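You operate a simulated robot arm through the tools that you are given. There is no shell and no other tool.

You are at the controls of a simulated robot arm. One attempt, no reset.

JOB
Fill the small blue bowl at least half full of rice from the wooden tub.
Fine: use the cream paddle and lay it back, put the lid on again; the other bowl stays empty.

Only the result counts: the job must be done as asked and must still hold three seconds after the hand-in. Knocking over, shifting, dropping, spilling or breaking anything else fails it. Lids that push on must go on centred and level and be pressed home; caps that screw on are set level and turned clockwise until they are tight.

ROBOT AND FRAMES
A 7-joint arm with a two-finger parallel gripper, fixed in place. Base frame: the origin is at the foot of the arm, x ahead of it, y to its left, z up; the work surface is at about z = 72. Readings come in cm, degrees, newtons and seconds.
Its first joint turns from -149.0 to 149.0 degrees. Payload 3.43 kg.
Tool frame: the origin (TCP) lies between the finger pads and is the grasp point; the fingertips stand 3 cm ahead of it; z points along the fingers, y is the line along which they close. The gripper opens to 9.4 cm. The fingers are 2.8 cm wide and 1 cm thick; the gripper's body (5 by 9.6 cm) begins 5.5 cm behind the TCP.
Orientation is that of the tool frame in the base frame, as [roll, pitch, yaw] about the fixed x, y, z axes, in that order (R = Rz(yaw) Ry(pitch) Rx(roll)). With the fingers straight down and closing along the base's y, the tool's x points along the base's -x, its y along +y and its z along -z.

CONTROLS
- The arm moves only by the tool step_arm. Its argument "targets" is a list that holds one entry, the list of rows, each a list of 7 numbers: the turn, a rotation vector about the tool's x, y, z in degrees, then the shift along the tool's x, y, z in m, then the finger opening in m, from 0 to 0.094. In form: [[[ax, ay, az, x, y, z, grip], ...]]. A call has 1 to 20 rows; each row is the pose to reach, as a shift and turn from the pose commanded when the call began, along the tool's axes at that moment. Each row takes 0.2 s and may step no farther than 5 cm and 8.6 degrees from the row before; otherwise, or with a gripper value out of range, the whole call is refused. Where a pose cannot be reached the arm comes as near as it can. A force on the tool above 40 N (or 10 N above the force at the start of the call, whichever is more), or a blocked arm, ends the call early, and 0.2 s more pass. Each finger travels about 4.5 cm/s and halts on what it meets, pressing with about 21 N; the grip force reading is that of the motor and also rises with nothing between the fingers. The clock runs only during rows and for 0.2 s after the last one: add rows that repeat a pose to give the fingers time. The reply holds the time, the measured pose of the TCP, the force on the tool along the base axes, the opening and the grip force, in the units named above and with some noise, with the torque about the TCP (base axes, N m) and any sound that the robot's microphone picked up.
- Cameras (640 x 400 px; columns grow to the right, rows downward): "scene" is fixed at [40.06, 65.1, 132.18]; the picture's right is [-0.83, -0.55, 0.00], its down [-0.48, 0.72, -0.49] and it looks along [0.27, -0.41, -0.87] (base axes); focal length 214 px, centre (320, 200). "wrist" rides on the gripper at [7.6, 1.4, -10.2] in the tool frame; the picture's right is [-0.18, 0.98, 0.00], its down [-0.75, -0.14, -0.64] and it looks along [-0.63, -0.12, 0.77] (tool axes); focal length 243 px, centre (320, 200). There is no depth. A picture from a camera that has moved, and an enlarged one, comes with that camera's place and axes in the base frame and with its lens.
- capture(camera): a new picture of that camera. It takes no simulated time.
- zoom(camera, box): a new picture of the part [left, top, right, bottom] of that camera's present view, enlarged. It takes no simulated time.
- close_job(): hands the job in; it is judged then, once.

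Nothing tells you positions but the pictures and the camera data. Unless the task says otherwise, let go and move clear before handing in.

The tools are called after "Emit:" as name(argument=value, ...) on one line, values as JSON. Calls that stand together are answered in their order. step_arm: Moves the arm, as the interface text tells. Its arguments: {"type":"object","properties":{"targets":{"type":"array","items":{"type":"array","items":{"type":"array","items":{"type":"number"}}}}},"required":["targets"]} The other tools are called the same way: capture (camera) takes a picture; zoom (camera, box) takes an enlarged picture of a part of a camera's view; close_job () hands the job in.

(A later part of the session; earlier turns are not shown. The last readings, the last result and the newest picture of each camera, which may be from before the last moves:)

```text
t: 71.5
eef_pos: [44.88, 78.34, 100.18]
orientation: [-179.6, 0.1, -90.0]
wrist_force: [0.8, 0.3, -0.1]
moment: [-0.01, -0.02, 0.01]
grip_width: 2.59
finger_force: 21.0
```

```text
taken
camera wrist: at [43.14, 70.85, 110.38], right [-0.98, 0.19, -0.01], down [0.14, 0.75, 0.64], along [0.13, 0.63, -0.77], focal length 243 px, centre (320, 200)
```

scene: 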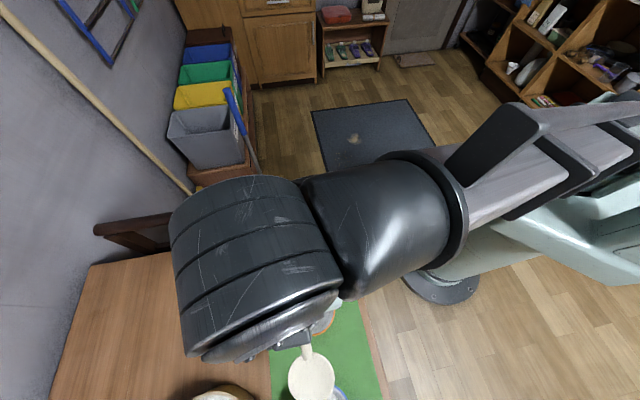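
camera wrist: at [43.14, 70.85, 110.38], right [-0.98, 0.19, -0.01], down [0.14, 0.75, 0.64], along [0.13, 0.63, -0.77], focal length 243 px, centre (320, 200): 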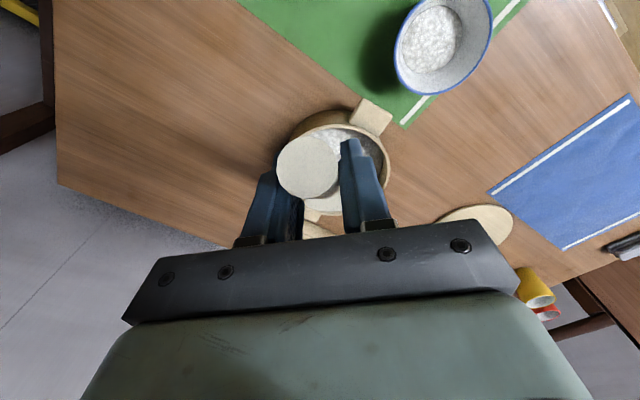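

Emit:
zoom(camera="wrist", box=[380, 0, 510, 110])

Emit:
zoom(camera="wrist", box=[230, 90, 430, 240])

```text
3.64 times, centred on (445, 55) of wrist
camera zoom: at [43.14, 70.85, 110.38], right [-0.98, 0.19, -0.01], down [0.14, 0.75, 0.64], along [0.13, 0.63, -0.77], focal length 882 px, centre (-134, 727)
```

zoom: 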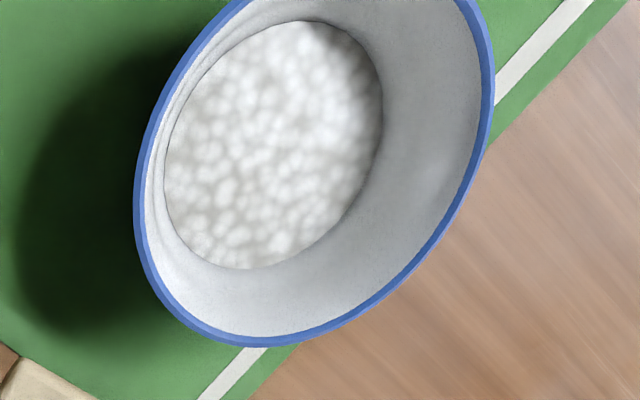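

```text
2.67 times, centred on (330, 165) of wrist
camera zoom: at [43.14, 70.85, 110.38], right [-0.98, 0.19, -0.01], down [0.14, 0.75, 0.64], along [0.13, 0.63, -0.77], focal length 647 px, centre (293, 293)
```

zoom: 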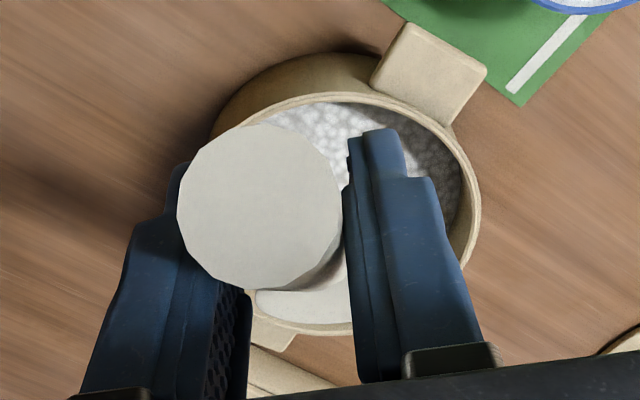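

The bowl is clean and about a third full. Second scoop: the same path, slightly deeper.

Emit:
step_arm(targets=[[[0, 0, 0, -0.003, 0, 0.025, 0.01], [0, 0, 0, -0.0066, 0, 0.05, 0.01], [0, 0, 0, -0.0066, 0, 0.075, 0.01], [0, 0, 0, -0.0066, 0, 0.095, 0.01], [0, 0, 0, -0.0066, 0, 0.11, 0.01]]])

Emit:
step_arm(targets=[[[0, 0, 0, 0, 0, 0.004, 0.01], [0, -2.25, 0, -0.0015, 0, 0.0105, 0.01], [0, -4.5, 0, -0.003, 0, 0.016, 0.01], [0, -6.75, 0, -0.0045, 0, 0.0215, 0.01], [0, -9, 0, -0.006, 0, 0.027, 0.01], [0, -11.25, 0, -0.008, 0, 0.033, 0.01]]])

Emit:
step_arm(targets=[[[0, -1.7, 0, 0.0015, 0, 0.0063, 0.01], [0, -3.4, 0, 0.003, 0, 0.0127, 0.01], [0, -5, 0, 0.0045, 0, 0.019, 0.01], [0, -6.75, 0, 0.0061, 0, 0.0245, 0.01], [0, -6.75, 0, 0.0061, 0, 0.0245, 0.01]]])

```text
t: 72.7
eef_pos: [44.95, 79.03, 89.09]
orientation: [-179.6, 0.0, -90.1]
wrist_force: [0.1, 0.5, -1.4]
moment: [-0.01, -0.03, 0.0]
grip_width: 2.6
finger_force: 20.8
```

```text
t: 74.1
eef_pos: [45.02, 79.88, 85.87]
orientation: [-179.6, 11.4, -90.0]
wrist_force: [-1.0, 0.2, -0.8]
moment: [-0.01, -0.02, -0.03]
grip_width: 2.63
finger_force: 21.4
```

```text
t: 75.3
eef_pos: [44.91, 79.73, 83.26]
orientation: [-179.5, 18.1, -89.9]
wrist_force: [-0.2, -0.6, 2.7]
moment: [0.13, 0.03, 0.0]
grip_width: 2.64
finger_force: 21.5
```

Emit:
step_arm(targets=[[[0, -3, 0, 0.0032, 0, -0.0031, 0.01], [0, -6, 0, 0.0054, 0, -0.006, 0.01], [0, -9, 0, 0.0058, 0, -0.0113, 0.01], [0, -12, 0, 0.0055, 0, -0.0186, 0.01], [0, -15, 0, 0.0049, 0, -0.0268, 0.01], [0, -18, 0, 0.0038, 0, -0.037, 0.01], [0, -18, 0, -0.0012, 0, -0.0522, 0.01], [0, -18, 0, -0.0089, 0, -0.076, 0.01], [0, -18, 0, -0.0197, 0, -0.1092, 0.01]]])

Emit:
zoom(camera="wrist", box=[230, 100, 410, 240])

Emit:
zoom(camera="wrist", box=[230, 0, 410, 140])

```text
t: 77.3
eef_pos: [44.99, 78.0, 94.17]
orientation: [-179.5, 36.0, -89.7]
wrist_force: [0.5, -0.2, -0.5]
moment: [-0.05, -0.02, 0.01]
grip_width: 2.61
finger_force: 21.0
```

```text
2.86 times, centred on (320, 170) of wrist
camera zoom: at [43.26, 65.92, 97.92], right [-0.98, 0.15, 0.1], down [0.13, 0.23, 0.96], along [0.12, 0.96, -0.25], focal length 693 px, centre (320, 286)
```

zoom: 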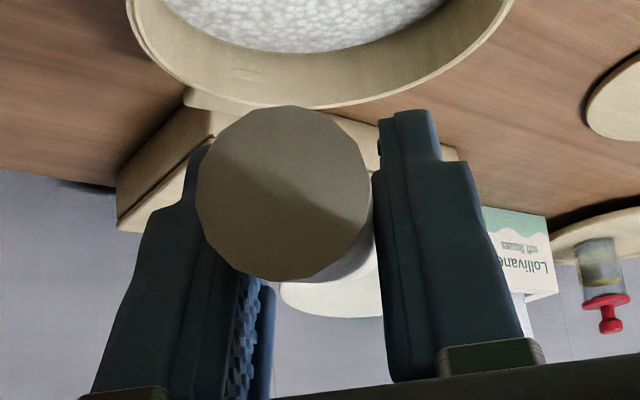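

```text
2.86 times, centred on (320, 70) of wrist
camera zoom: at [43.26, 65.92, 97.92], right [-0.98, 0.15, 0.1], down [0.13, 0.23, 0.96], along [0.12, 0.96, -0.25], focal length 693 px, centre (320, 571)
```

zoom: 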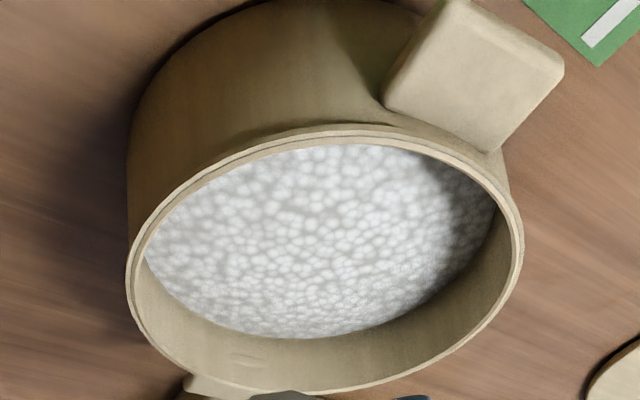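

No rice this time: the level dropped and the blade centre wasn't deep enough. I'll go deeper with the handle's foot inside the tub, which allows a lower blade.

Emit:
step_arm(targets=[[[0, 3, 0, -0.0034, 0, 0.0059, 0.01], [0, 6, 0, -0.0069, 0, 0.0118, 0.01], [0, 9, 0, -0.0103, 0, 0.0177, 0.01], [0, 12, 0, -0.0137, 0, 0.0236, 0.01], [0, 15, 0, -0.0172, 0, 0.0295, 0.01], [0, 18, 0, -0.0206, 0, 0.0354, 0.01], [0, 21, 0, -0.0241, 0, 0.0413, 0.01], [0, 24, 0, -0.0275, 0, 0.0472, 0.01]]])

Emit:
step_arm(targets=[[[0, 0, 0, 0.0035, 0, 0.0165, 0.01], [0, 0, 0, 0.007, 0, 0.033, 0.01], [0, 0, 0, 0.0105, 0, 0.05, 0.01], [0, 0, 0, 0.0135, 0, 0.0636, 0.01]]])

Emit:
capture(camera="wrist")

```text
t: 79.1
eef_pos: [44.78, 83.25, 92.15]
orientation: [-179.6, 11.9, -89.9]
wrist_force: [-0.2, -0.5, -0.8]
moment: [-0.09, 0.01, 0.0]
grip_width: 2.61
finger_force: 20.9
```

```text
t: 80.1
eef_pos: [44.95, 83.19, 85.51]
orientation: [-179.4, 11.9, -90.0]
wrist_force: [-0.7, 0.7, 0.2]
moment: [-0.06, -0.02, -0.02]
grip_width: 2.59
finger_force: 21.1
```

```text
taken
camera wrist: at [43.37, 73.62, 93.93], right [-0.98, 0.18, 0.03], down [0.14, 0.6, 0.79], along [0.12, 0.78, -0.62], focal length 243 px, centre (320, 200)
```

wrist: 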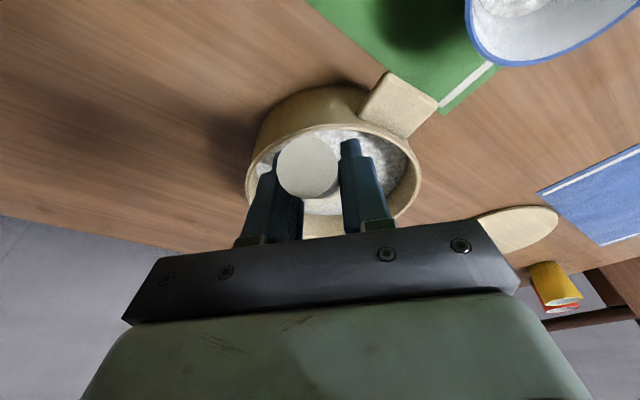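

Emit:
step_arm(targets=[[[0, -2.6, 0, 0.0026, 0, 0.0074, 0.01], [0, -5.2, 0, 0.0052, 0, 0.0148, 0.01], [0, -7.8, 0, 0.0078, 0, 0.0223, 0.01], [0, -10.4, 0, 0.0104, 0, 0.0297, 0.01]]])

Emit:
step_arm(targets=[[[0, -1.3, 0, 0.0013, 0, 0.0037, 0.01], [0, -2.6, 0, 0.0026, 0, 0.0074, 0.01]]])

```text
t: 81.1
eef_pos: [44.93, 82.73, 82.37]
orientation: [-179.4, 22.4, -90.0]
wrist_force: [-0.3, -2.7, -1.6]
moment: [-0.44, 0.02, 0.05]
grip_width: 2.63
finger_force: 20.7
```

```text
t: 81.7
eef_pos: [44.99, 82.73, 81.56]
orientation: [-179.6, 25.1, -89.8]
wrist_force: [-0.5, -4.4, 8.3]
moment: [-0.34, 0.0, -0.01]
grip_width: 2.59
finger_force: 20.9
```

Emit:
step_arm(targets=[[[0, 0, 0, 0.0023, 0, -0.001, 0.01], [0, 0, 0, 0.0045, 0, -0.0021, 0.01], [0, 0, 0, 0.0045, 0, -0.0021, 0.01]]])

Emit:
capture(camera="wrist")

```text
t: 82.5
eef_pos: [45.01, 82.32, 81.51]
orientation: [-179.4, 25.1, -89.9]
wrist_force: [0.0, 6.6, 7.9]
moment: [0.42, 0.01, -0.04]
grip_width: 2.63
finger_force: 20.8
```

```text
taken
camera wrist: at [43.34, 71.07, 87.62], right [-0.98, 0.17, 0.07], down [0.13, 0.41, 0.9], along [0.12, 0.9, -0.43], focal length 243 px, centre (320, 200)
```

wrist: 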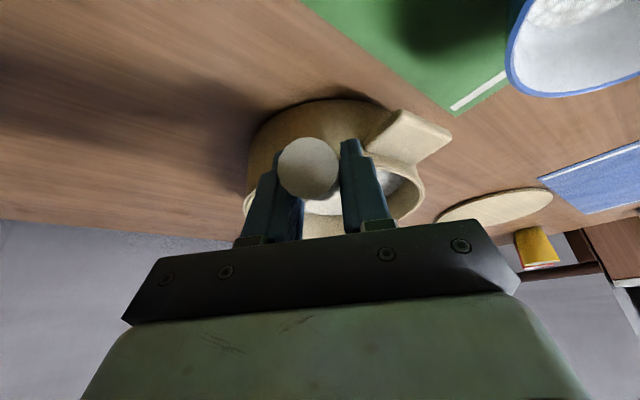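

The fit is tight and the handle is resting on the rim. I'll steepen by 3° and slide outward slightly to get the blade lower.

Emit:
step_arm(targets=[[[0, 1, 0, -0.0035, 0, -0.003, 0.01], [0, 2, 0, -0.0055, 0, -0.003, 0.01], [0, 3, 0, -0.0066, 0, -0.0024, 0.01], [0, 3, 0, -0.0066, 0, -0.0024, 0.01]]])

Emit:
step_arm(targets=[[[0, 0, 0, 0.0007, 0, 0.0019, 0.01], [0, 0, 0, 0.0015, 0, 0.0037, 0.01], [0, 0, 0, 0.0015, 0, 0.0037, 0.01]]])

```text
t: 83.5
eef_pos: [45.01, 82.8, 82.21]
orientation: [-179.5, 21.9, -89.9]
wrist_force: [-0.2, -4.4, 0.5]
moment: [-0.2, -0.03, 0.0]
grip_width: 2.63
finger_force: 20.8
```

```text
t: 84.3
eef_pos: [44.87, 82.88, 81.74]
orientation: [-179.5, 22.1, -89.8]
wrist_force: [-0.3, -1.7, 0.5]
moment: [-0.06, -0.02, 0.01]
grip_width: 2.62
finger_force: 20.7
```

The blade centre is now about 1 cm under the rice with low forces. I'll dwell briefly, then level and lift.

Emit:
step_arm(targets=[[[0, 0, 0, 0.001, 0, 0, 0.01], [0, 0, 0, 0.001, 0, 0, 0.01], [0, 0, 0, 0.001, 0, 0, 0.01], [0, -1, 0, 0.001, 0, -0.0023, 0.01], [0, -2, 0, 0.0012, 0, -0.0046, 0.01], [0, -4, 0, 0.0016, 0, -0.0102, 0.01], [0, -6, 0, 0.0012, 0, -0.0165, 0.01], [0, -8, 0, 0.0003, 0, -0.0238, 0.01], [0, -10, 0, -0.001, 0, -0.0319, 0.01], [0, -12, 0, -0.003, 0, -0.042, 0.01], [0, -14, 0, -0.0048, 0, -0.052, 0.01], [0, -14, 0, -0.0096, 0, -0.077, 0.01], [0, -14, 0, -0.0115, 0, -0.1086, 0.01], [0, -14, 0, -0.0023, 0, -0.1339, 0.01]]])

Emit:
zoom(camera="wrist", box=[230, 100, 410, 240])

Emit:
zoom(camera="wrist", box=[230, 0, 410, 140])

```text
t: 87.3
eef_pos: [44.93, 78.2, 94.25]
orientation: [-179.5, 36.0, -89.8]
wrist_force: [-0.3, -0.9, -1.1]
moment: [-0.05, 0.03, -0.02]
grip_width: 2.63
finger_force: 20.9
```

```text
2.86 times, centred on (320, 170) of wrist
camera zoom: at [43.26, 65.93, 98.12], right [-0.98, 0.15, 0.1], down [0.13, 0.23, 0.96], along [0.12, 0.96, -0.25], focal length 693 px, centre (320, 286)
```

zoom: 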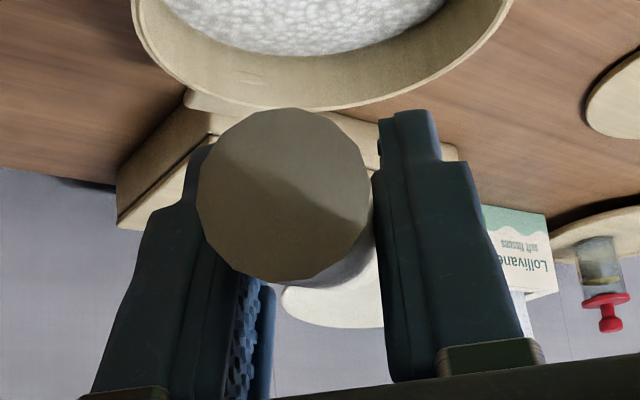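

```text
2.86 times, centred on (320, 70) of wrist
camera zoom: at [43.26, 65.93, 98.12], right [-0.98, 0.15, 0.1], down [0.13, 0.23, 0.96], along [0.12, 0.96, -0.25], focal length 693 px, centre (320, 571)
```

zoom: 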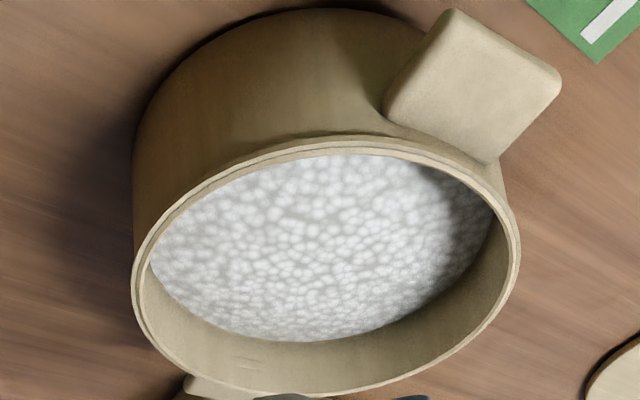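

Comparing views shows the paddle has pivoted about 7° upward in the grip from those contacts, so the blade was shallower than I assumed. I'll go back above the tub, re-measure, and compensate by pitching steeper.

Emit:
step_arm(targets=[[[0, 4, 0, -0.004, 0, -0.005, 0.01], [0, 8, 0, -0.008, 0, -0.01, 0.01], [0, 12, 0, -0.012, 0, -0.015, 0.01], [0, 16, 0, -0.016, 0, -0.02, 0.01], [0, 20, 0, -0.02, 0, -0.025, 0.01], [0, 24, 0, -0.024, 0, -0.03, 0.01], [0, 28, 0, -0.028, 0, -0.035, 0.01], [0, 32, 0, -0.032, 0, -0.04, 0.01], [0, 36, 0, -0.036, 0, -0.045, 0.01]]])

Emit:
zoom(camera="wrist", box=[230, 90, 430, 240])

Emit:
zoom(camera="wrist", box=[290, 170, 350, 240])

```text
t: 89.3
eef_pos: [44.84, 78.36, 99.97]
orientation: [-179.5, -0.1, -90.1]
wrist_force: [-1.1, -0.2, 0.0]
moment: [-0.01, -0.01, 0.01]
grip_width: 2.64
finger_force: 21.0
```

```text
2.67 times, centred on (330, 165) of wrist
camera zoom: at [43.12, 70.71, 110.16], right [-0.98, 0.19, -0.01], down [0.14, 0.75, 0.64], along [0.12, 0.63, -0.77], focal length 647 px, centre (293, 293)
```

zoom: 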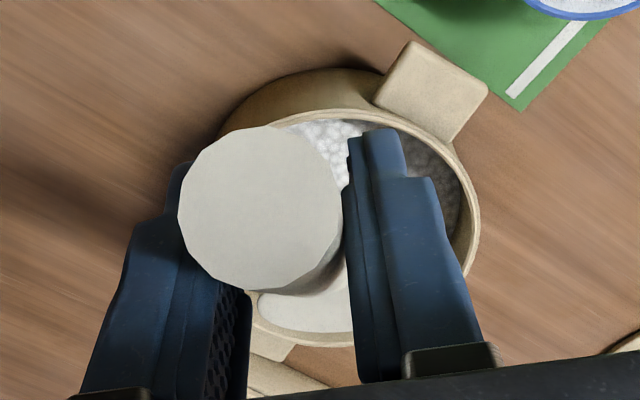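

```text
5.71 times, centred on (320, 205) of wrist
camera zoom: at [43.12, 70.71, 110.16], right [-0.98, 0.19, -0.01], down [0.14, 0.75, 0.64], along [0.12, 0.63, -0.77], focal length 1386 px, centre (320, 171)
```

zoom: 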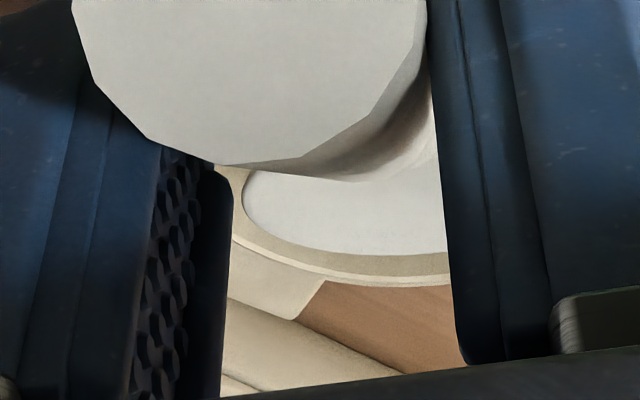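

The tilt offset is about 6.5° and the tub centre is about (45, 93.65). I'll redo the scoop with the pitch corrected and the foot kept outside, stopping before any hard contact.

Emit:
step_arm(targets=[[[0, 0, 0, -0.004, 0, 0.025, 0.01], [0, 0, 0, -0.008, 0, 0.05, 0.01], [0, 0, 0, -0.012, 0, 0.075, 0.01], [0, 0, 0, -0.0144, 0, 0.1, 0.01], [0, 0, 0, -0.0144, 0, 0.115, 0.01], [0, 0, 0, -0.0144, 0, 0.124, 0.01]]])

Emit:
step_arm(targets=[[[0, -1.9, 0, -0.0013, 0, 0.0059, 0.01], [0, -3.8, 0, -0.0027, 0, 0.0118, 0.01], [0, -5.75, 0, -0.004, 0, 0.0177, 0.01], [0, -7.7, 0, -0.0053, 0, 0.024, 0.01], [0, -9.6, 0, -0.0067, 0, 0.0303, 0.01], [0, -11.5, 0, -0.008, 0, 0.0367, 0.01]]])

Emit:
step_arm(targets=[[[0, 0, 0, 0.0006, 0, 0.0029, 0.01], [0, 0, 0, 0.0006, 0, 0.0029, 0.01]]])

```text
t: 90.7
eef_pos: [44.92, 79.92, 87.48]
orientation: [-179.5, 0.0, -90.1]
wrist_force: [0.4, -0.6, -0.9]
moment: [-0.05, -0.01, 0.02]
grip_width: 2.62
finger_force: 21.3
```

```text
t: 92.1
eef_pos: [44.9, 80.7, 83.85]
orientation: [-179.5, 11.6, -90.0]
wrist_force: [0.0, 1.8, 5.2]
moment: [0.34, -0.06, -0.04]
grip_width: 2.66
finger_force: 21.2
```

```text
t: 92.7
eef_pos: [45.0, 80.44, 83.58]
orientation: [-179.7, 11.4, -90.0]
wrist_force: [-1.8, 2.4, 7.2]
moment: [0.43, -0.03, 0.0]
grip_width: 2.67
finger_force: 20.7
```

The handle rests on the rim before the blade gets deep enough. I'll use the inside approach again with the corrected pitch: raise, shift outward over the rim, then lower.

Emit:
step_arm(targets=[[[0, 1.5, 0, -0.0015, 0, -0.0074, 0.01], [0, 3, 0, -0.003, 0, -0.0147, 0.01], [0, 6, 0, -0.0064, 0, -0.0314, 0.01], [0, 6, 0, -0.0181, 0, -0.029, 0.01], [0, 6, 0, -0.0295, 0, -0.0246, 0.01], [0, 6, 0, -0.0395, 0, -0.0185, 0.01]]])

Emit:
zoom(camera="wrist", box=[230, 90, 430, 240])

```text
t: 94.1
eef_pos: [44.98, 84.0, 86.18]
orientation: [-179.6, 5.5, -89.9]
wrist_force: [0.3, -0.7, -2.5]
moment: [-0.07, 0.01, 0.01]
grip_width: 2.64
finger_force: 20.5
```

```text
2.67 times, centred on (330, 165) of wrist
camera zoom: at [43.3, 75.49, 95.66], right [-0.98, 0.18, 0.01], down [0.14, 0.69, 0.71], along [0.12, 0.7, -0.7], focal length 647 px, centre (293, 293)
```

zoom: 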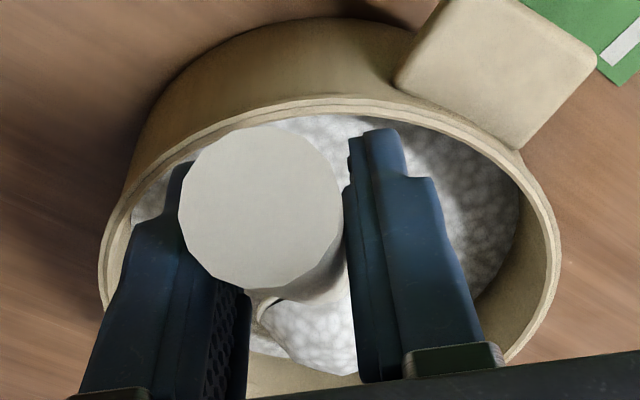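

Emit:
zoom(camera="wrist", box=[290, 170, 370, 235])

```text
6.15 times, centred on (330, 202) of wrist
camera zoom: at [43.3, 75.49, 95.66], right [-0.98, 0.18, 0.01], down [0.14, 0.69, 0.71], along [0.12, 0.7, -0.7], focal length 1493 px, centre (258, 185)
```

zoom: 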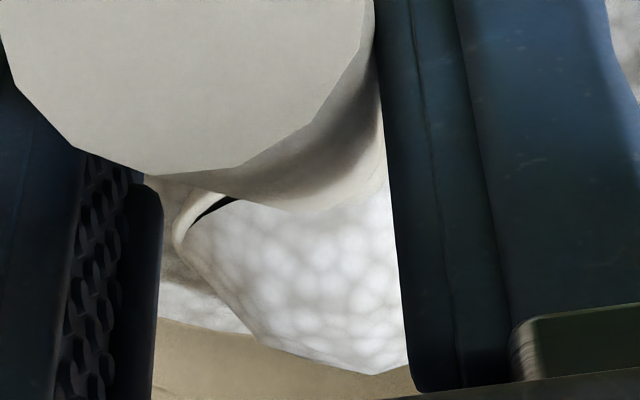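

A mound of rice is already sitting on the blade. Now I'll level it fully and lift out.

Emit:
step_arm(targets=[[[0, -3, 0, 0.0042, 0, -0.0084, 0.01], [0, -6, 0, 0.0084, 0, -0.0169, 0.01], [0, -9, 0, 0.0126, 0, -0.0253, 0.01], [0, -12, 0, 0.0168, 0, -0.0338, 0.01], [0, -15, 0, 0.021, 0, -0.0422, 0.01], [0, -18, 0, 0.0249, 0, -0.0546, 0.01], [0, -21, 0, 0.0286, 0, -0.0681, 0.01], [0, -24, 0, 0.0321, 0, -0.0834, 0.01], [0, -24, 0, 0.0352, 0, -0.1038, 0.01]]])

Emit:
zoom(camera="wrist", box=[230, 100, 410, 240])

```text
t: 96.1
eef_pos: [44.68, 79.7, 96.32]
orientation: [-179.5, 29.6, -89.8]
wrist_force: [0.1, -0.5, -1.0]
moment: [-0.13, 0.01, 0.01]
grip_width: 2.65
finger_force: 21.1
```

```text
2.86 times, centred on (320, 170) of wrist
camera zoom: at [43.1, 67.95, 101.51], right [-0.98, 0.16, 0.08], down [0.13, 0.34, 0.93], along [0.12, 0.93, -0.36], focal length 693 px, centre (320, 286)
```

zoom: 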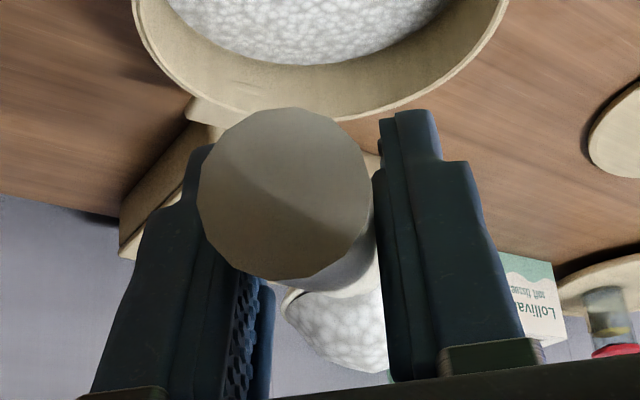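

A full mound is on the blade. I'll carry it level to the blue bowl.

Emit:
step_arm(targets=[[[-1.48, 0, -2.61, 0.0105, 0.0023, 0.0004, 0.01], [-2.96, 0, -5.23, 0.021, 0.0047, 0.0008, 0.01], [-4.44, 0, -7.84, 0.0315, 0.007, 0.0013, 0.01], [-5.92, 0, -10.45, 0.042, 0.0093, 0.0017, 0.01], [-7.4, 0, -13.07, 0.0525, 0.0117, 0.0021, 0.01], [-8.88, 0, -15.68, 0.063, 0.014, 0.0025, 0.01], [-10.36, 0, -18.29, 0.0735, 0.0163, 0.0029, 0.01], [-11.84, 0, -20.91, 0.0839, 0.0187, 0.0034, 0.01], [-13.32, 0, -23.52, 0.0944, 0.021, 0.0038, 0.01], [-14.8, 0, -26.13, 0.1049, 0.0233, 0.0042, 0.01], [-16.28, 0, -28.75, 0.1154, 0.0257, 0.0046, 0.01], [-17.76, 0, -31.36, 0.1259, 0.028, 0.005, 0.01], [-19.24, 0, -33.97, 0.1364, 0.0303, 0.0055, 0.01], [-20.72, 0, -36.59, 0.1469, 0.0327, 0.0059, 0.01], [-22.2, 0, -39.2, 0.1574, 0.035, 0.0063, 0.01]]])

Emit:
capture(camera="scene")

Emit:
zoom(camera="scene", box=[270, 340, 380, 400])

```text
t: 99.3
eef_pos: [41.46, 66.08, 87.87]
orientation: [-179.7, 29.2, -44.8]
wrist_force: [-1.0, 0.3, -1.8]
moment: [-0.07, -0.06, 0.01]
grip_width: 2.63
finger_force: 21.2
```

```text
taken
```

scene: 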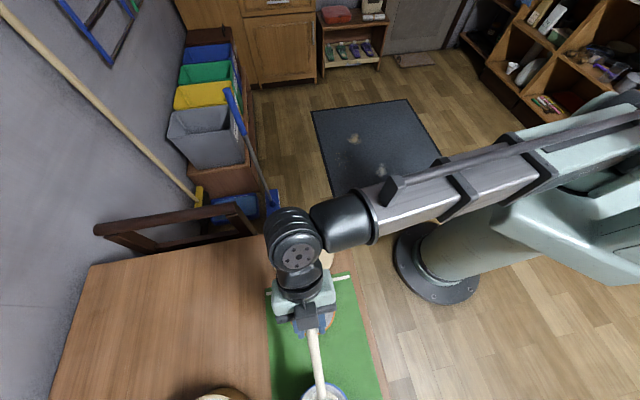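

```text
5.82 times, centred on (325, 370) of scene
camera zoom: at [40.06, 65.1, 132.18], right [-0.83, -0.55, 0.0], down [-0.48, 0.72, -0.49], along [0.27, -0.41, -0.87], focal length 1248 px, centre (291, -789)
```

zoom: 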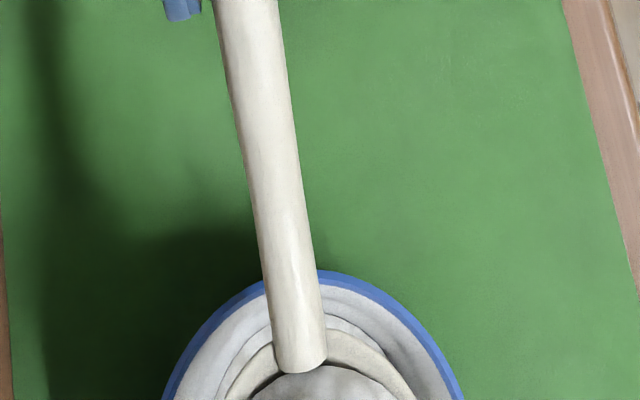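

Emit:
step_arm(targets=[[[0, 4, 0, 0.0017, 0, -0.0044, 0.01], [0, 8, 0, 0.0034, 0, -0.0088, 0.01], [0, 12, 0, 0.0051, 0, -0.0132, 0.01], [0, 16, 0, -0.0067, 0, -0.0199, 0.01], [0, 20, 0, -0.0186, 0, -0.0267, 0.01], [0, 24, 0, -0.0304, 0, -0.0334, 0.01], [0, 28, 0, -0.0434, 0, -0.0375, 0.01], [0, 32, 0, -0.0565, 0, -0.0416, 0.01], [0, 36, 0, -0.0695, 0, -0.0457, 0.01], [0, 40, 0, -0.083, 0, -0.0469, 0.01], [0, 44, 0, -0.0965, 0, -0.048, 0.01], [0, 48, 0, -0.11, 0, -0.0492, 0.01]]])

Emit:
step_arm(targets=[[[0, 4, 0, -0.0101, 0, -0.009, 0.01], [0, 8, 0, -0.0203, 0, -0.018, 0.01], [0, 12, 0, -0.0304, 0, -0.027, 0.01], [0, 12, 0, -0.0304, 0, -0.027, 0.01], [0, 12, 0, -0.0304, 0, -0.027, 0.01]]])

Emit:
zoom(camera="wrist", box=[220, 80, 440, 240])

Emit:
zoom(camera="scene", box=[280, 360, 370, 400])

```text
t: 101.9
eef_pos: [36.07, 71.21, 97.51]
orientation: [-179.7, -19.0, -45.2]
wrist_force: [0.1, -0.5, -1.4]
moment: [-0.01, -0.03, -0.02]
grip_width: 2.64
finger_force: 20.9
```

```text
t: 103.1
eef_pos: [33.59, 73.87, 99.2]
orientation: [-179.7, -30.8, -45.2]
wrist_force: [-0.3, -0.6, -1.1]
moment: [-0.06, -0.05, 0.03]
grip_width: 2.65
finger_force: 21.3
```

```text
2.50 times, centred on (330, 160) of wrist
camera zoom: at [33.33, 71.89, 111.92], right [-0.81, -0.58, -0.1], down [-0.59, 0.79, 0.17], along [-0.02, 0.19, -0.98], focal length 606 px, centre (295, 300)
```

zoom: 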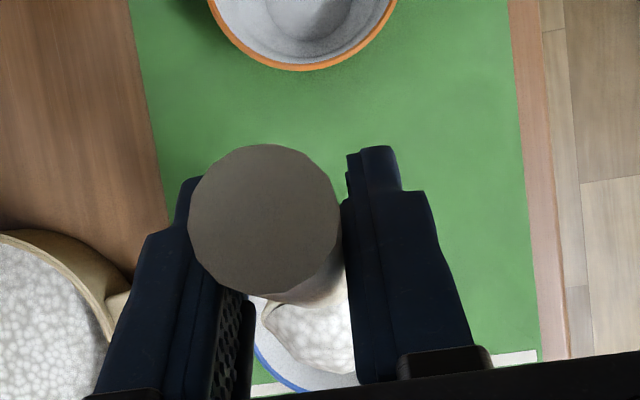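

```text
7.11 times, centred on (325, 380) of scene
camera zoom: at [40.06, 65.1, 132.18], right [-0.83, -0.55, 0.0], down [-0.48, 0.72, -0.49], along [0.27, -0.41, -0.87], focal length 1525 px, centre (284, -1080)
```

zoom: 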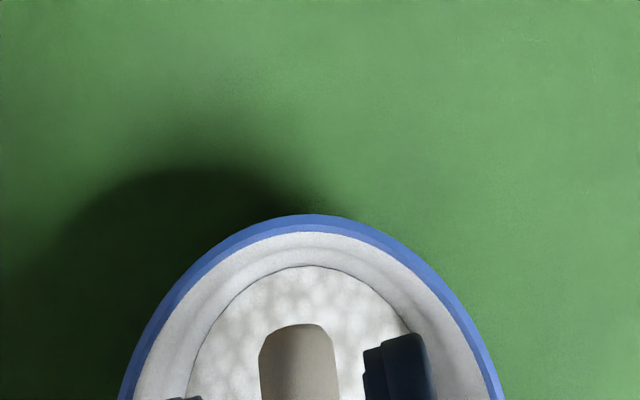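

Some rice still sticks to the blade, so I'll pitch further while staying within reach.

Emit:
step_arm(targets=[[[0, 3, 0, -0.0075, 0, -0.0055, 0.01], [0, 6, 0, -0.0147, 0, -0.011, 0.01], [0, 9, 0, -0.02, 0, -0.0145, 0.01], [0, 9, 0, -0.02, 0, -0.0145, 0.01], [0, 9, 0, -0.02, 0, -0.0145, 0.01]]])

Emit:
zoom(camera="wrist", box=[220, 80, 440, 240])

Emit:
zoom(camera="scene", box=[280, 360, 370, 400])

```text
t: 104.3
eef_pos: [33.18, 75.5, 97.68]
orientation: [-178.0, -39.2, -45.1]
wrist_force: [-0.5, 0.7, -0.3]
moment: [0.0, 0.0, -0.03]
grip_width: 2.61
finger_force: 20.7
out of reach, approached as far as the arm can: row 2, 3, 4, 5
```

```text
2.50 times, centred on (330, 160) of wrist
camera zoom: at [31.38, 74.71, 110.38], right [-0.78, -0.61, -0.14], down [-0.61, 0.79, 0.02], along [0.1, 0.11, -0.99], focal length 606 px, centre (295, 300)
```

zoom: 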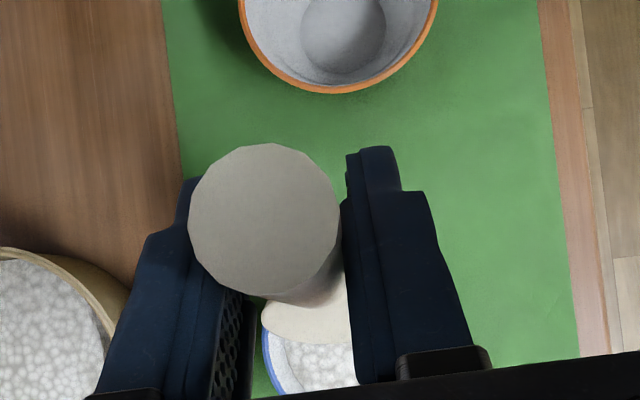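

```text
7.11 times, centred on (325, 380) of scene
camera zoom: at [40.06, 65.1, 132.18], right [-0.83, -0.55, 0.0], down [-0.48, 0.72, -0.49], along [0.27, -0.41, -0.87], focal length 1525 px, centre (284, -1080)
```

zoom: 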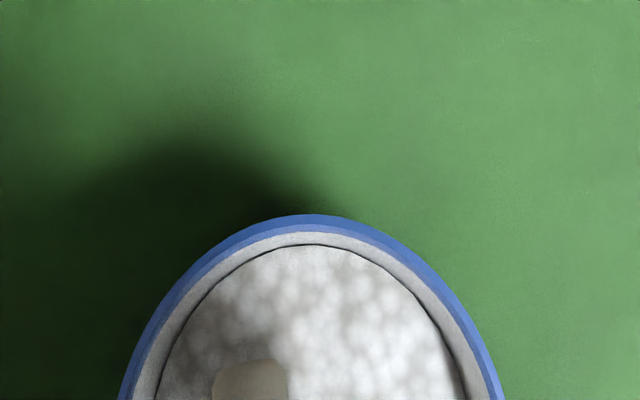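

That load dropped into the bowl, and the level is visibly much higher. I'll back away and measure it.

Emit:
step_arm(targets=[[[0, -4.5, 0, 0.0113, 0, 0.006, 0.01], [0, -9, 0, 0.0225, 0, 0.012, 0.01], [0, -13, 0, 0.035, 0, 0.02, 0.01], [0, -17, 0, 0.0475, 0, 0.0284, 0.01], [0, -21, 0, 0.06, 0, 0.0368, 0.01], [0, -25, 0, 0.0725, 0, 0.0427, 0.01], [0, -29, 0, 0.085, 0, 0.0487, 0.01], [0, -33, 0, 0.0977, 0, 0.0546, 0.01], [0, -36.5, 0, 0.114, 0, 0.0583, 0.01], [0, -39.5, 0, 0.13, 0, 0.062, 0.01], [0, -39.5, 0, 0.163, 0, 0.069, 0.01]]])

Emit:
step_arm(targets=[[[0, 0, 3, -0.0062, -0.0069, 0.0, 0.01], [0, 0, 6, -0.0123, -0.0139, 0.0, 0.01], [0, 0, 9, -0.0185, -0.0208, 0.0, 0.01], [0, 0, 12, -0.0247, -0.0277, 0.0, 0.01], [0, 0, 15, -0.0308, -0.0347, 0.0, 0.01], [0, 0, 18, -0.037, -0.0416, 0.0, 0.01], [0, 0, 21, -0.0432, -0.0485, 0.0, 0.01], [0, 0, 24, -0.0493, -0.0555, 0.0, 0.01], [0, 0, 27, -0.0555, -0.0624, 0.0, 0.01], [0, 0, 30, -0.0617, -0.0693, 0.0, 0.01], [0, 0, 33, -0.0678, -0.0763, 0.0, 0.01], [0, 0, 36, -0.074, -0.0832, 0.0, 0.01], [0, 0, 39, -0.0802, -0.0901, 0.0, 0.01], [0, 0, 42, -0.0863, -0.0971, 0.0, 0.01], [0, 0, 45, -0.0925, -0.104, 0.0, 0.01]]])

Emit:
capture(camera="wrist")

Emit:
zoom(camera="wrist", box=[380, 0, 510, 110])

```text
t: 106.7
eef_pos: [45.26, 63.69, 102.85]
orientation: [-179.8, -0.3, -44.9]
wrist_force: [-0.2, -0.6, 0.4]
moment: [-0.01, 0.0, -0.02]
grip_width: 2.62
finger_force: 21.1
```

```text
t: 109.9
eef_pos: [46.16, 77.6, 102.83]
orientation: [-179.6, -0.1, -90.0]
wrist_force: [0.0, -0.6, -0.8]
moment: [-0.05, 0.02, 0.0]
grip_width: 2.62
finger_force: 20.8
```

```text
taken
camera wrist: at [44.5, 70.01, 113.0], right [-0.98, 0.18, -0.01], down [0.14, 0.75, 0.64], along [0.12, 0.63, -0.77], focal length 243 px, centre (320, 200)
```

wrist: 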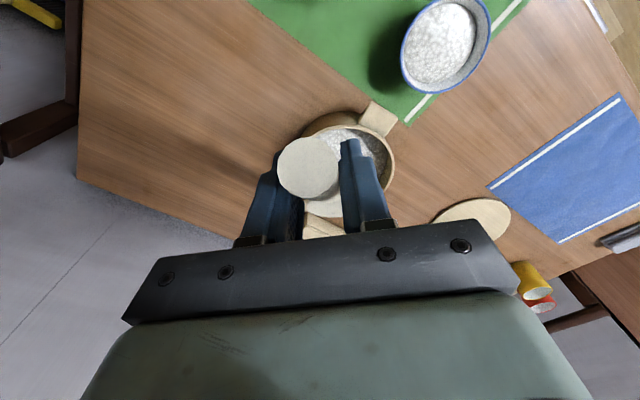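

```text
3.64 times, centred on (445, 55) of wrist
camera zoom: at [44.5, 70.01, 113.0], right [-0.98, 0.18, -0.01], down [0.14, 0.75, 0.64], along [0.12, 0.63, -0.77], focal length 882 px, centre (-134, 727)
```

zoom: 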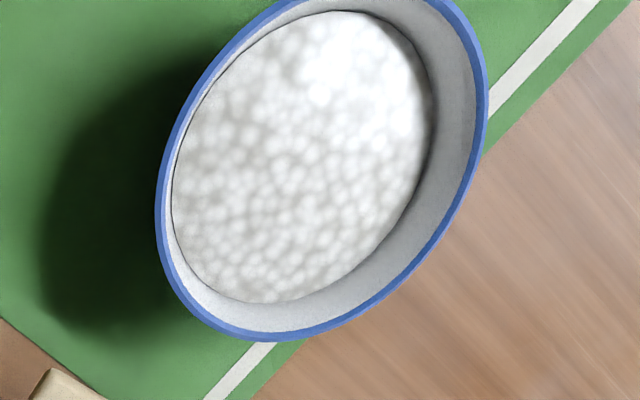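

The bowl looks a bit over half by volume, by my estimate, which is marginal, so I want one more scoop for safety. First I'll re-measure the paddle tilt and the tub.

Emit:
zoom(camera="wrist", box=[290, 170, 350, 240])

Emit:
zoom(camera="wrist", box=[230, 90, 430, 240])

```text
5.71 times, centred on (320, 205) of wrist
camera zoom: at [44.5, 70.01, 113.0], right [-0.98, 0.18, -0.01], down [0.14, 0.75, 0.64], along [0.12, 0.63, -0.77], focal length 1386 px, centre (320, 171)
```

zoom: 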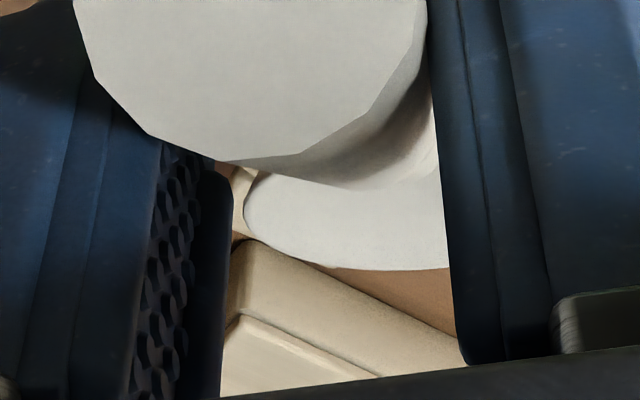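

```text
2.67 times, centred on (330, 165) of wrist
camera zoom: at [44.5, 70.01, 113.0], right [-0.98, 0.18, -0.01], down [0.14, 0.75, 0.64], along [0.12, 0.63, -0.77], focal length 647 px, centre (293, 293)
```

zoom: 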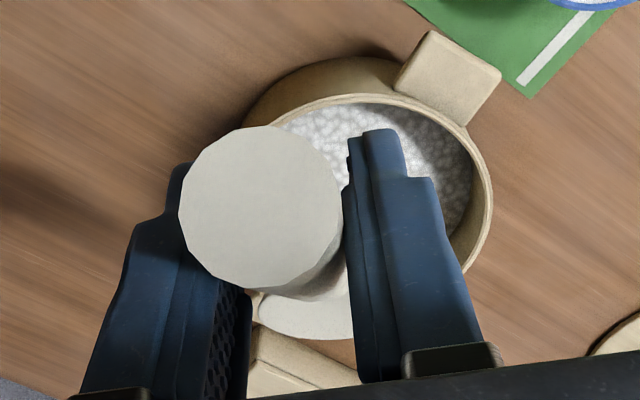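

The tilt offset is now about 7.4° and the tub centre is about (45, 93.8). For the third scoop I'll use the inside approach with corrected angles.

Emit:
step_arm(targets=[[[0, -1, 0, -0.014, 0.0025, 0.016, 0.01], [0, -2, 0, -0.028, 0.005, 0.032, 0.01], [0, -3, 0, -0.042, 0.0075, 0.048, 0.01], [0, -4, 0, -0.056, 0.01, 0.064, 0.01], [0, -4.6, 0, -0.067, 0.0126, 0.078, 0.01]]])

Emit:
step_arm(targets=[[[0, 0, 0, 0.0014, 0, 0.0172, 0.01], [0, 0, 0, 0.0028, 0, 0.0344, 0.01], [0, 0, 0, 0.0042, 0, 0.0516, 0.01], [0, 0, 0, 0.0056, 0, 0.07, 0.01], [0, 0, 0, 0.0069, 0, 0.0857, 0.01]]])

Emit:
step_arm(targets=[[[0, -2, 0, 0.0016, 0, 0.0072, 0.01], [0, -4, 0, 0.0032, 0, 0.0145, 0.01], [0, -6, 0, 0.0048, 0, 0.0217, 0.01], [0, -8, 0, 0.0079, 0, 0.0295, 0.01]]])

```text
t: 111.1
eef_pos: [44.7, 84.19, 94.77]
orientation: [-179.6, 4.6, -90.0]
wrist_force: [0.1, -0.1, -0.3]
moment: [-0.01, -0.01, -0.03]
grip_width: 2.61
finger_force: 21.0
```

```text
t: 112.3
eef_pos: [44.75, 84.26, 86.43]
orientation: [-179.6, 4.6, -90.0]
wrist_force: [0.3, 0.0, -1.2]
moment: [0.0, -0.02, 0.01]
grip_width: 2.62
finger_force: 21.1
```

```text
t: 113.3
eef_pos: [44.9, 83.6, 83.33]
orientation: [-179.4, 12.6, -89.9]
wrist_force: [0.6, 0.0, -1.1]
moment: [-0.02, 0.03, -0.01]
grip_width: 2.65
finger_force: 21.0
```

Emit:
step_arm(targets=[[[0, -1, 0, 0.0013, 0, 0.0035, 0.01], [0, -2, 0, 0.0026, 0, 0.0071, 0.01]]])

Emit:
step_arm(targets=[[[0, 0, 0, 0.0008, 0, 0.0029, 0.01], [0, 0, 0, 0.0008, 0, 0.0029, 0.01]]])

Emit:
capture(camera="wrist")

```text
t: 113.9
eef_pos: [44.79, 83.62, 82.45]
orientation: [-179.6, 14.5, -89.9]
wrist_force: [0.3, 0.2, -1.2]
moment: [-0.13, -0.01, -0.02]
grip_width: 2.65
finger_force: 21.2
```

```text
t: 114.5
eef_pos: [44.92, 83.62, 82.23]
orientation: [-179.5, 14.5, -89.9]
wrist_force: [0.4, 0.1, -1.5]
moment: [-0.09, 0.0, -0.01]
grip_width: 2.66
finger_force: 21.0
```

```text
taken
camera wrist: at [43.31, 73.62, 90.21], right [-0.98, 0.18, 0.04], down [0.14, 0.57, 0.81], along [0.12, 0.8, -0.58], focal length 243 px, centre (320, 200)
```

wrist: 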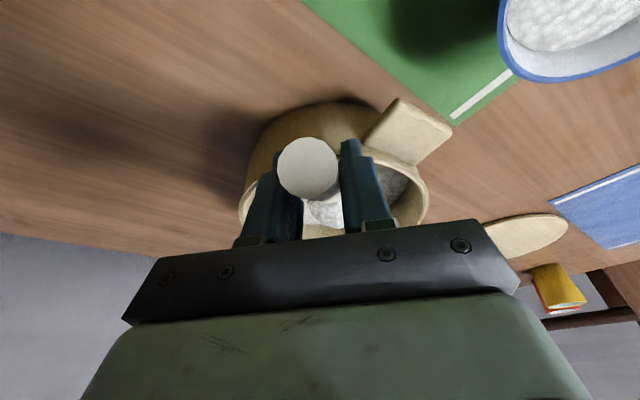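

Emit:
zoom(camera="wrist", box=[290, 170, 370, 240])

```text
5.71 times, centred on (330, 205) of wrist
camera zoom: at [43.31, 73.62, 90.21], right [-0.98, 0.18, 0.04], down [0.14, 0.57, 0.81], along [0.12, 0.8, -0.58], focal length 1386 px, centre (263, 171)
```

zoom: 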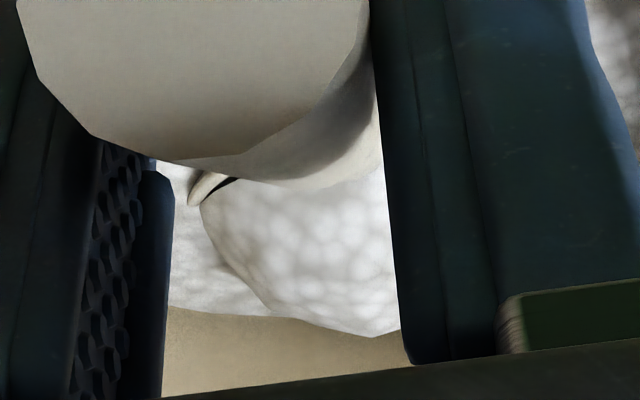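

The mound is on the blade with no contact forces. I'll level and lift.

Emit:
step_arm(targets=[[[0, -2, 0, 0.0009, 0, -0.0085, 0.01], [0, -4, 0, 0.0018, 0, -0.017, 0.01], [0, -6, 0, 0.0024, 0, -0.0265, 0.01], [0, -8, 0, 0.0028, 0, -0.0369, 0.01], [0, -10, 0, 0.0029, 0, -0.0483, 0.01], [0, -12, 0, 0.0038, 0, -0.0609, 0.01], [0, -14, 0, 0.0042, 0, -0.0755, 0.01], [0, -14, 0, 0.0071, 0, -0.1, 0.01], [0, -14, 0, 0.0085, 0, -0.126, 0.01]]])

Emit:
zoom(camera="wrist", box=[230, 100, 410, 240])

```text
t: 116.5
eef_pos: [44.56, 79.38, 93.91]
orientation: [-179.4, 28.6, -89.8]
wrist_force: [0.5, 0.5, -0.7]
moment: [-0.11, 0.01, -0.01]
grip_width: 2.65
finger_force: 20.7
```

```text
2.86 times, centred on (320, 170) of wrist
camera zoom: at [42.96, 67.89, 99.33], right [-0.98, 0.16, 0.08], down [0.13, 0.35, 0.93], along [0.12, 0.92, -0.37], focal length 693 px, centre (320, 286)
```

zoom: 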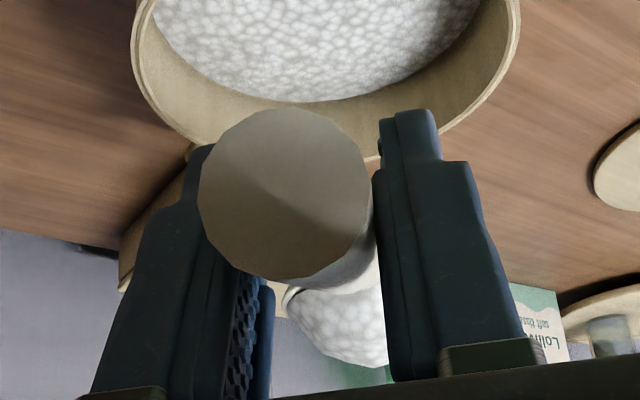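

Third load is secure, so I'll carry it to the bowl.

Emit:
step_arm(targets=[[[-1.43, 0, -2.63, 0.0092, 0.0023, -0.0013, 0.01], [-2.87, 0, -5.27, 0.0185, 0.0045, -0.0026, 0.01], [-4.3, 0, -7.9, 0.0277, 0.0068, -0.0039, 0.01], [-5.73, 0, -10.53, 0.0369, 0.0091, -0.0053, 0.01], [-7.17, 0, -13.17, 0.0462, 0.0113, -0.0066, 0.01], [-8.6, 0, -15.8, 0.0554, 0.0136, -0.0079, 0.01], [-10.03, 0, -18.43, 0.0646, 0.0159, -0.0092, 0.01], [-11.47, 0, -21.07, 0.0739, 0.0181, -0.0105, 0.01], [-12.9, 0, -23.7, 0.0831, 0.0204, -0.0118, 0.01], [-14.33, 0, -26.33, 0.0923, 0.0227, -0.0131, 0.01], [-15.77, 0, -28.97, 0.1016, 0.0249, -0.0144, 0.01], [-17.2, 0, -31.6, 0.1108, 0.0272, -0.0158, 0.01], [-18.63, 0, -34.23, 0.12, 0.0295, -0.0171, 0.01], [-20.07, 0, -36.87, 0.1293, 0.0317, -0.0184, 0.01], [-21.5, 0, -39.5, 0.1385, 0.034, -0.0197, 0.01]]])

Emit:
zoom(camera="scene", box=[270, 340, 380, 400])

```text
t: 119.7
eef_pos: [41.51, 66.56, 89.39]
orientation: [-179.7, 28.2, -44.8]
wrist_force: [-1.0, 0.3, -1.5]
moment: [-0.09, -0.07, 0.01]
grip_width: 2.67
finger_force: 21.1
```

```text
5.82 times, centred on (325, 370) of scene
camera zoom: at [40.06, 65.1, 132.18], right [-0.83, -0.55, 0.0], down [-0.48, 0.72, -0.49], along [0.27, -0.41, -0.87], focal length 1248 px, centre (291, -789)
```

zoom: 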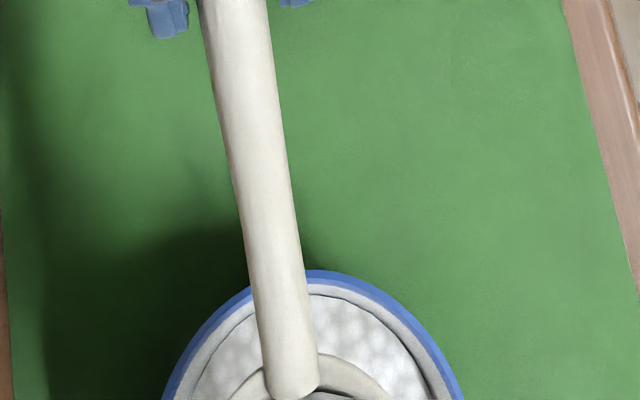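

Emit:
step_arm(targets=[[[0, 4, 0, 0.0051, 0.002, -0.0005, 0.01], [0, 8, 0, 0.0101, 0.004, -0.0009, 0.01], [0, 12, 0, 0.0152, 0.005, -0.0014, 0.01], [0, 16, 0, 0.0035, 0.005, -0.0083, 0.01], [0, 20, 0, -0.0083, 0.005, -0.0153, 0.01], [0, 24, 0, -0.02, 0.005, -0.0222, 0.01], [0, 28, 0, -0.033, 0.005, -0.0266, 0.01], [0, 32, 0, -0.0459, 0.005, -0.0309, 0.01], [0, 36, 0, -0.0589, 0.005, -0.0353, 0.01], [0, 40, 0, -0.0724, 0.005, -0.0367, 0.01], [0, 44, 0, -0.0859, 0.005, -0.0382, 0.01], [0, 48, 0, -0.0994, 0.005, -0.0396, 0.01]]])

Emit:
step_arm(targets=[[[0, 4, 0, -0.01, 0, -0.0092, 0.01], [0, 8, 0, -0.02, 0, -0.0184, 0.01], [0, 12, 0, -0.0298, 0, -0.0276, 0.01], [0, 15, 0, -0.0345, 0, -0.0296, 0.01], [0, 18, 0, -0.039, 0, -0.0316, 0.01], [0, 21, 0, -0.0433, 0, -0.0335, 0.01], [0, 24, 0, -0.0464, 0, -0.0335, 0.01], [0, 24, 0, -0.0464, 0, -0.0335, 0.01], [0, 24, 0, -0.0464, 0, -0.0335, 0.01]]])

Emit:
zoom(camera="wrist", box=[220, 80, 440, 240])

Emit:
zoom(camera="scene", box=[280, 360, 370, 400])

```text
t: 122.3
eef_pos: [36.23, 71.05, 97.6]
orientation: [-179.7, -19.8, -45.0]
wrist_force: [0.4, -0.3, -0.9]
moment: [0.01, -0.05, -0.02]
grip_width: 2.67
finger_force: 20.9
```

```text
t: 124.3
eef_pos: [34.31, 74.71, 97.02]
orientation: [-177.6, -43.0, -45.3]
wrist_force: [-0.9, -0.1, -1.5]
moment: [-0.01, 0.02, -0.01]
grip_width: 2.61
finger_force: 20.7
out of reach, approached as far as the arm can: row 5, 6, 7, 8, 9
```

```text
2.50 times, centred on (330, 160) of wrist
camera zoom: at [31.86, 74.32, 109.63], right [-0.77, -0.62, -0.16], down [-0.62, 0.79, -0.04], along [0.15, 0.06, -0.99], focal length 606 px, centre (295, 300)
```

zoom: 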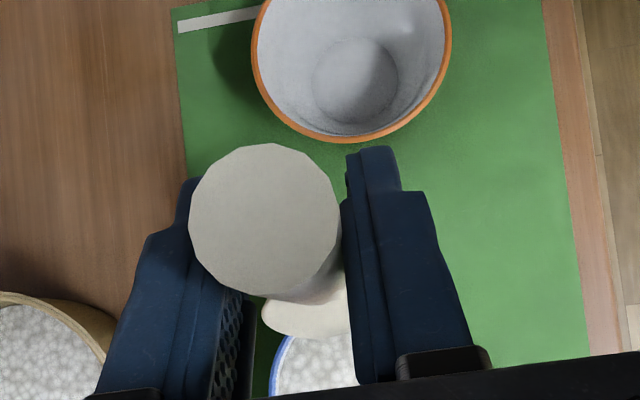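

```text
7.11 times, centred on (325, 380) of scene
camera zoom: at [40.06, 65.1, 132.18], right [-0.83, -0.55, 0.0], down [-0.48, 0.72, -0.49], along [0.27, -0.41, -0.87], focal length 1525 px, centre (284, -1080)
```

zoom: 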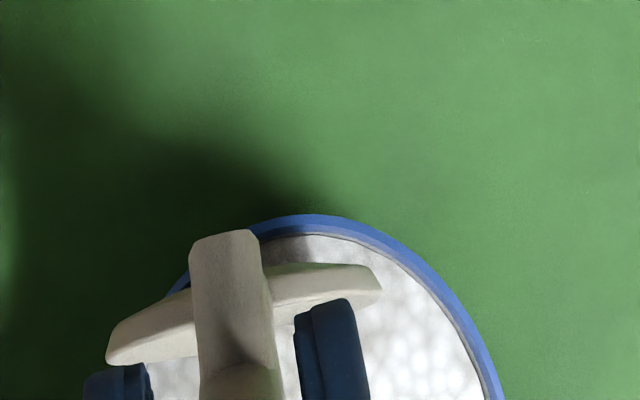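

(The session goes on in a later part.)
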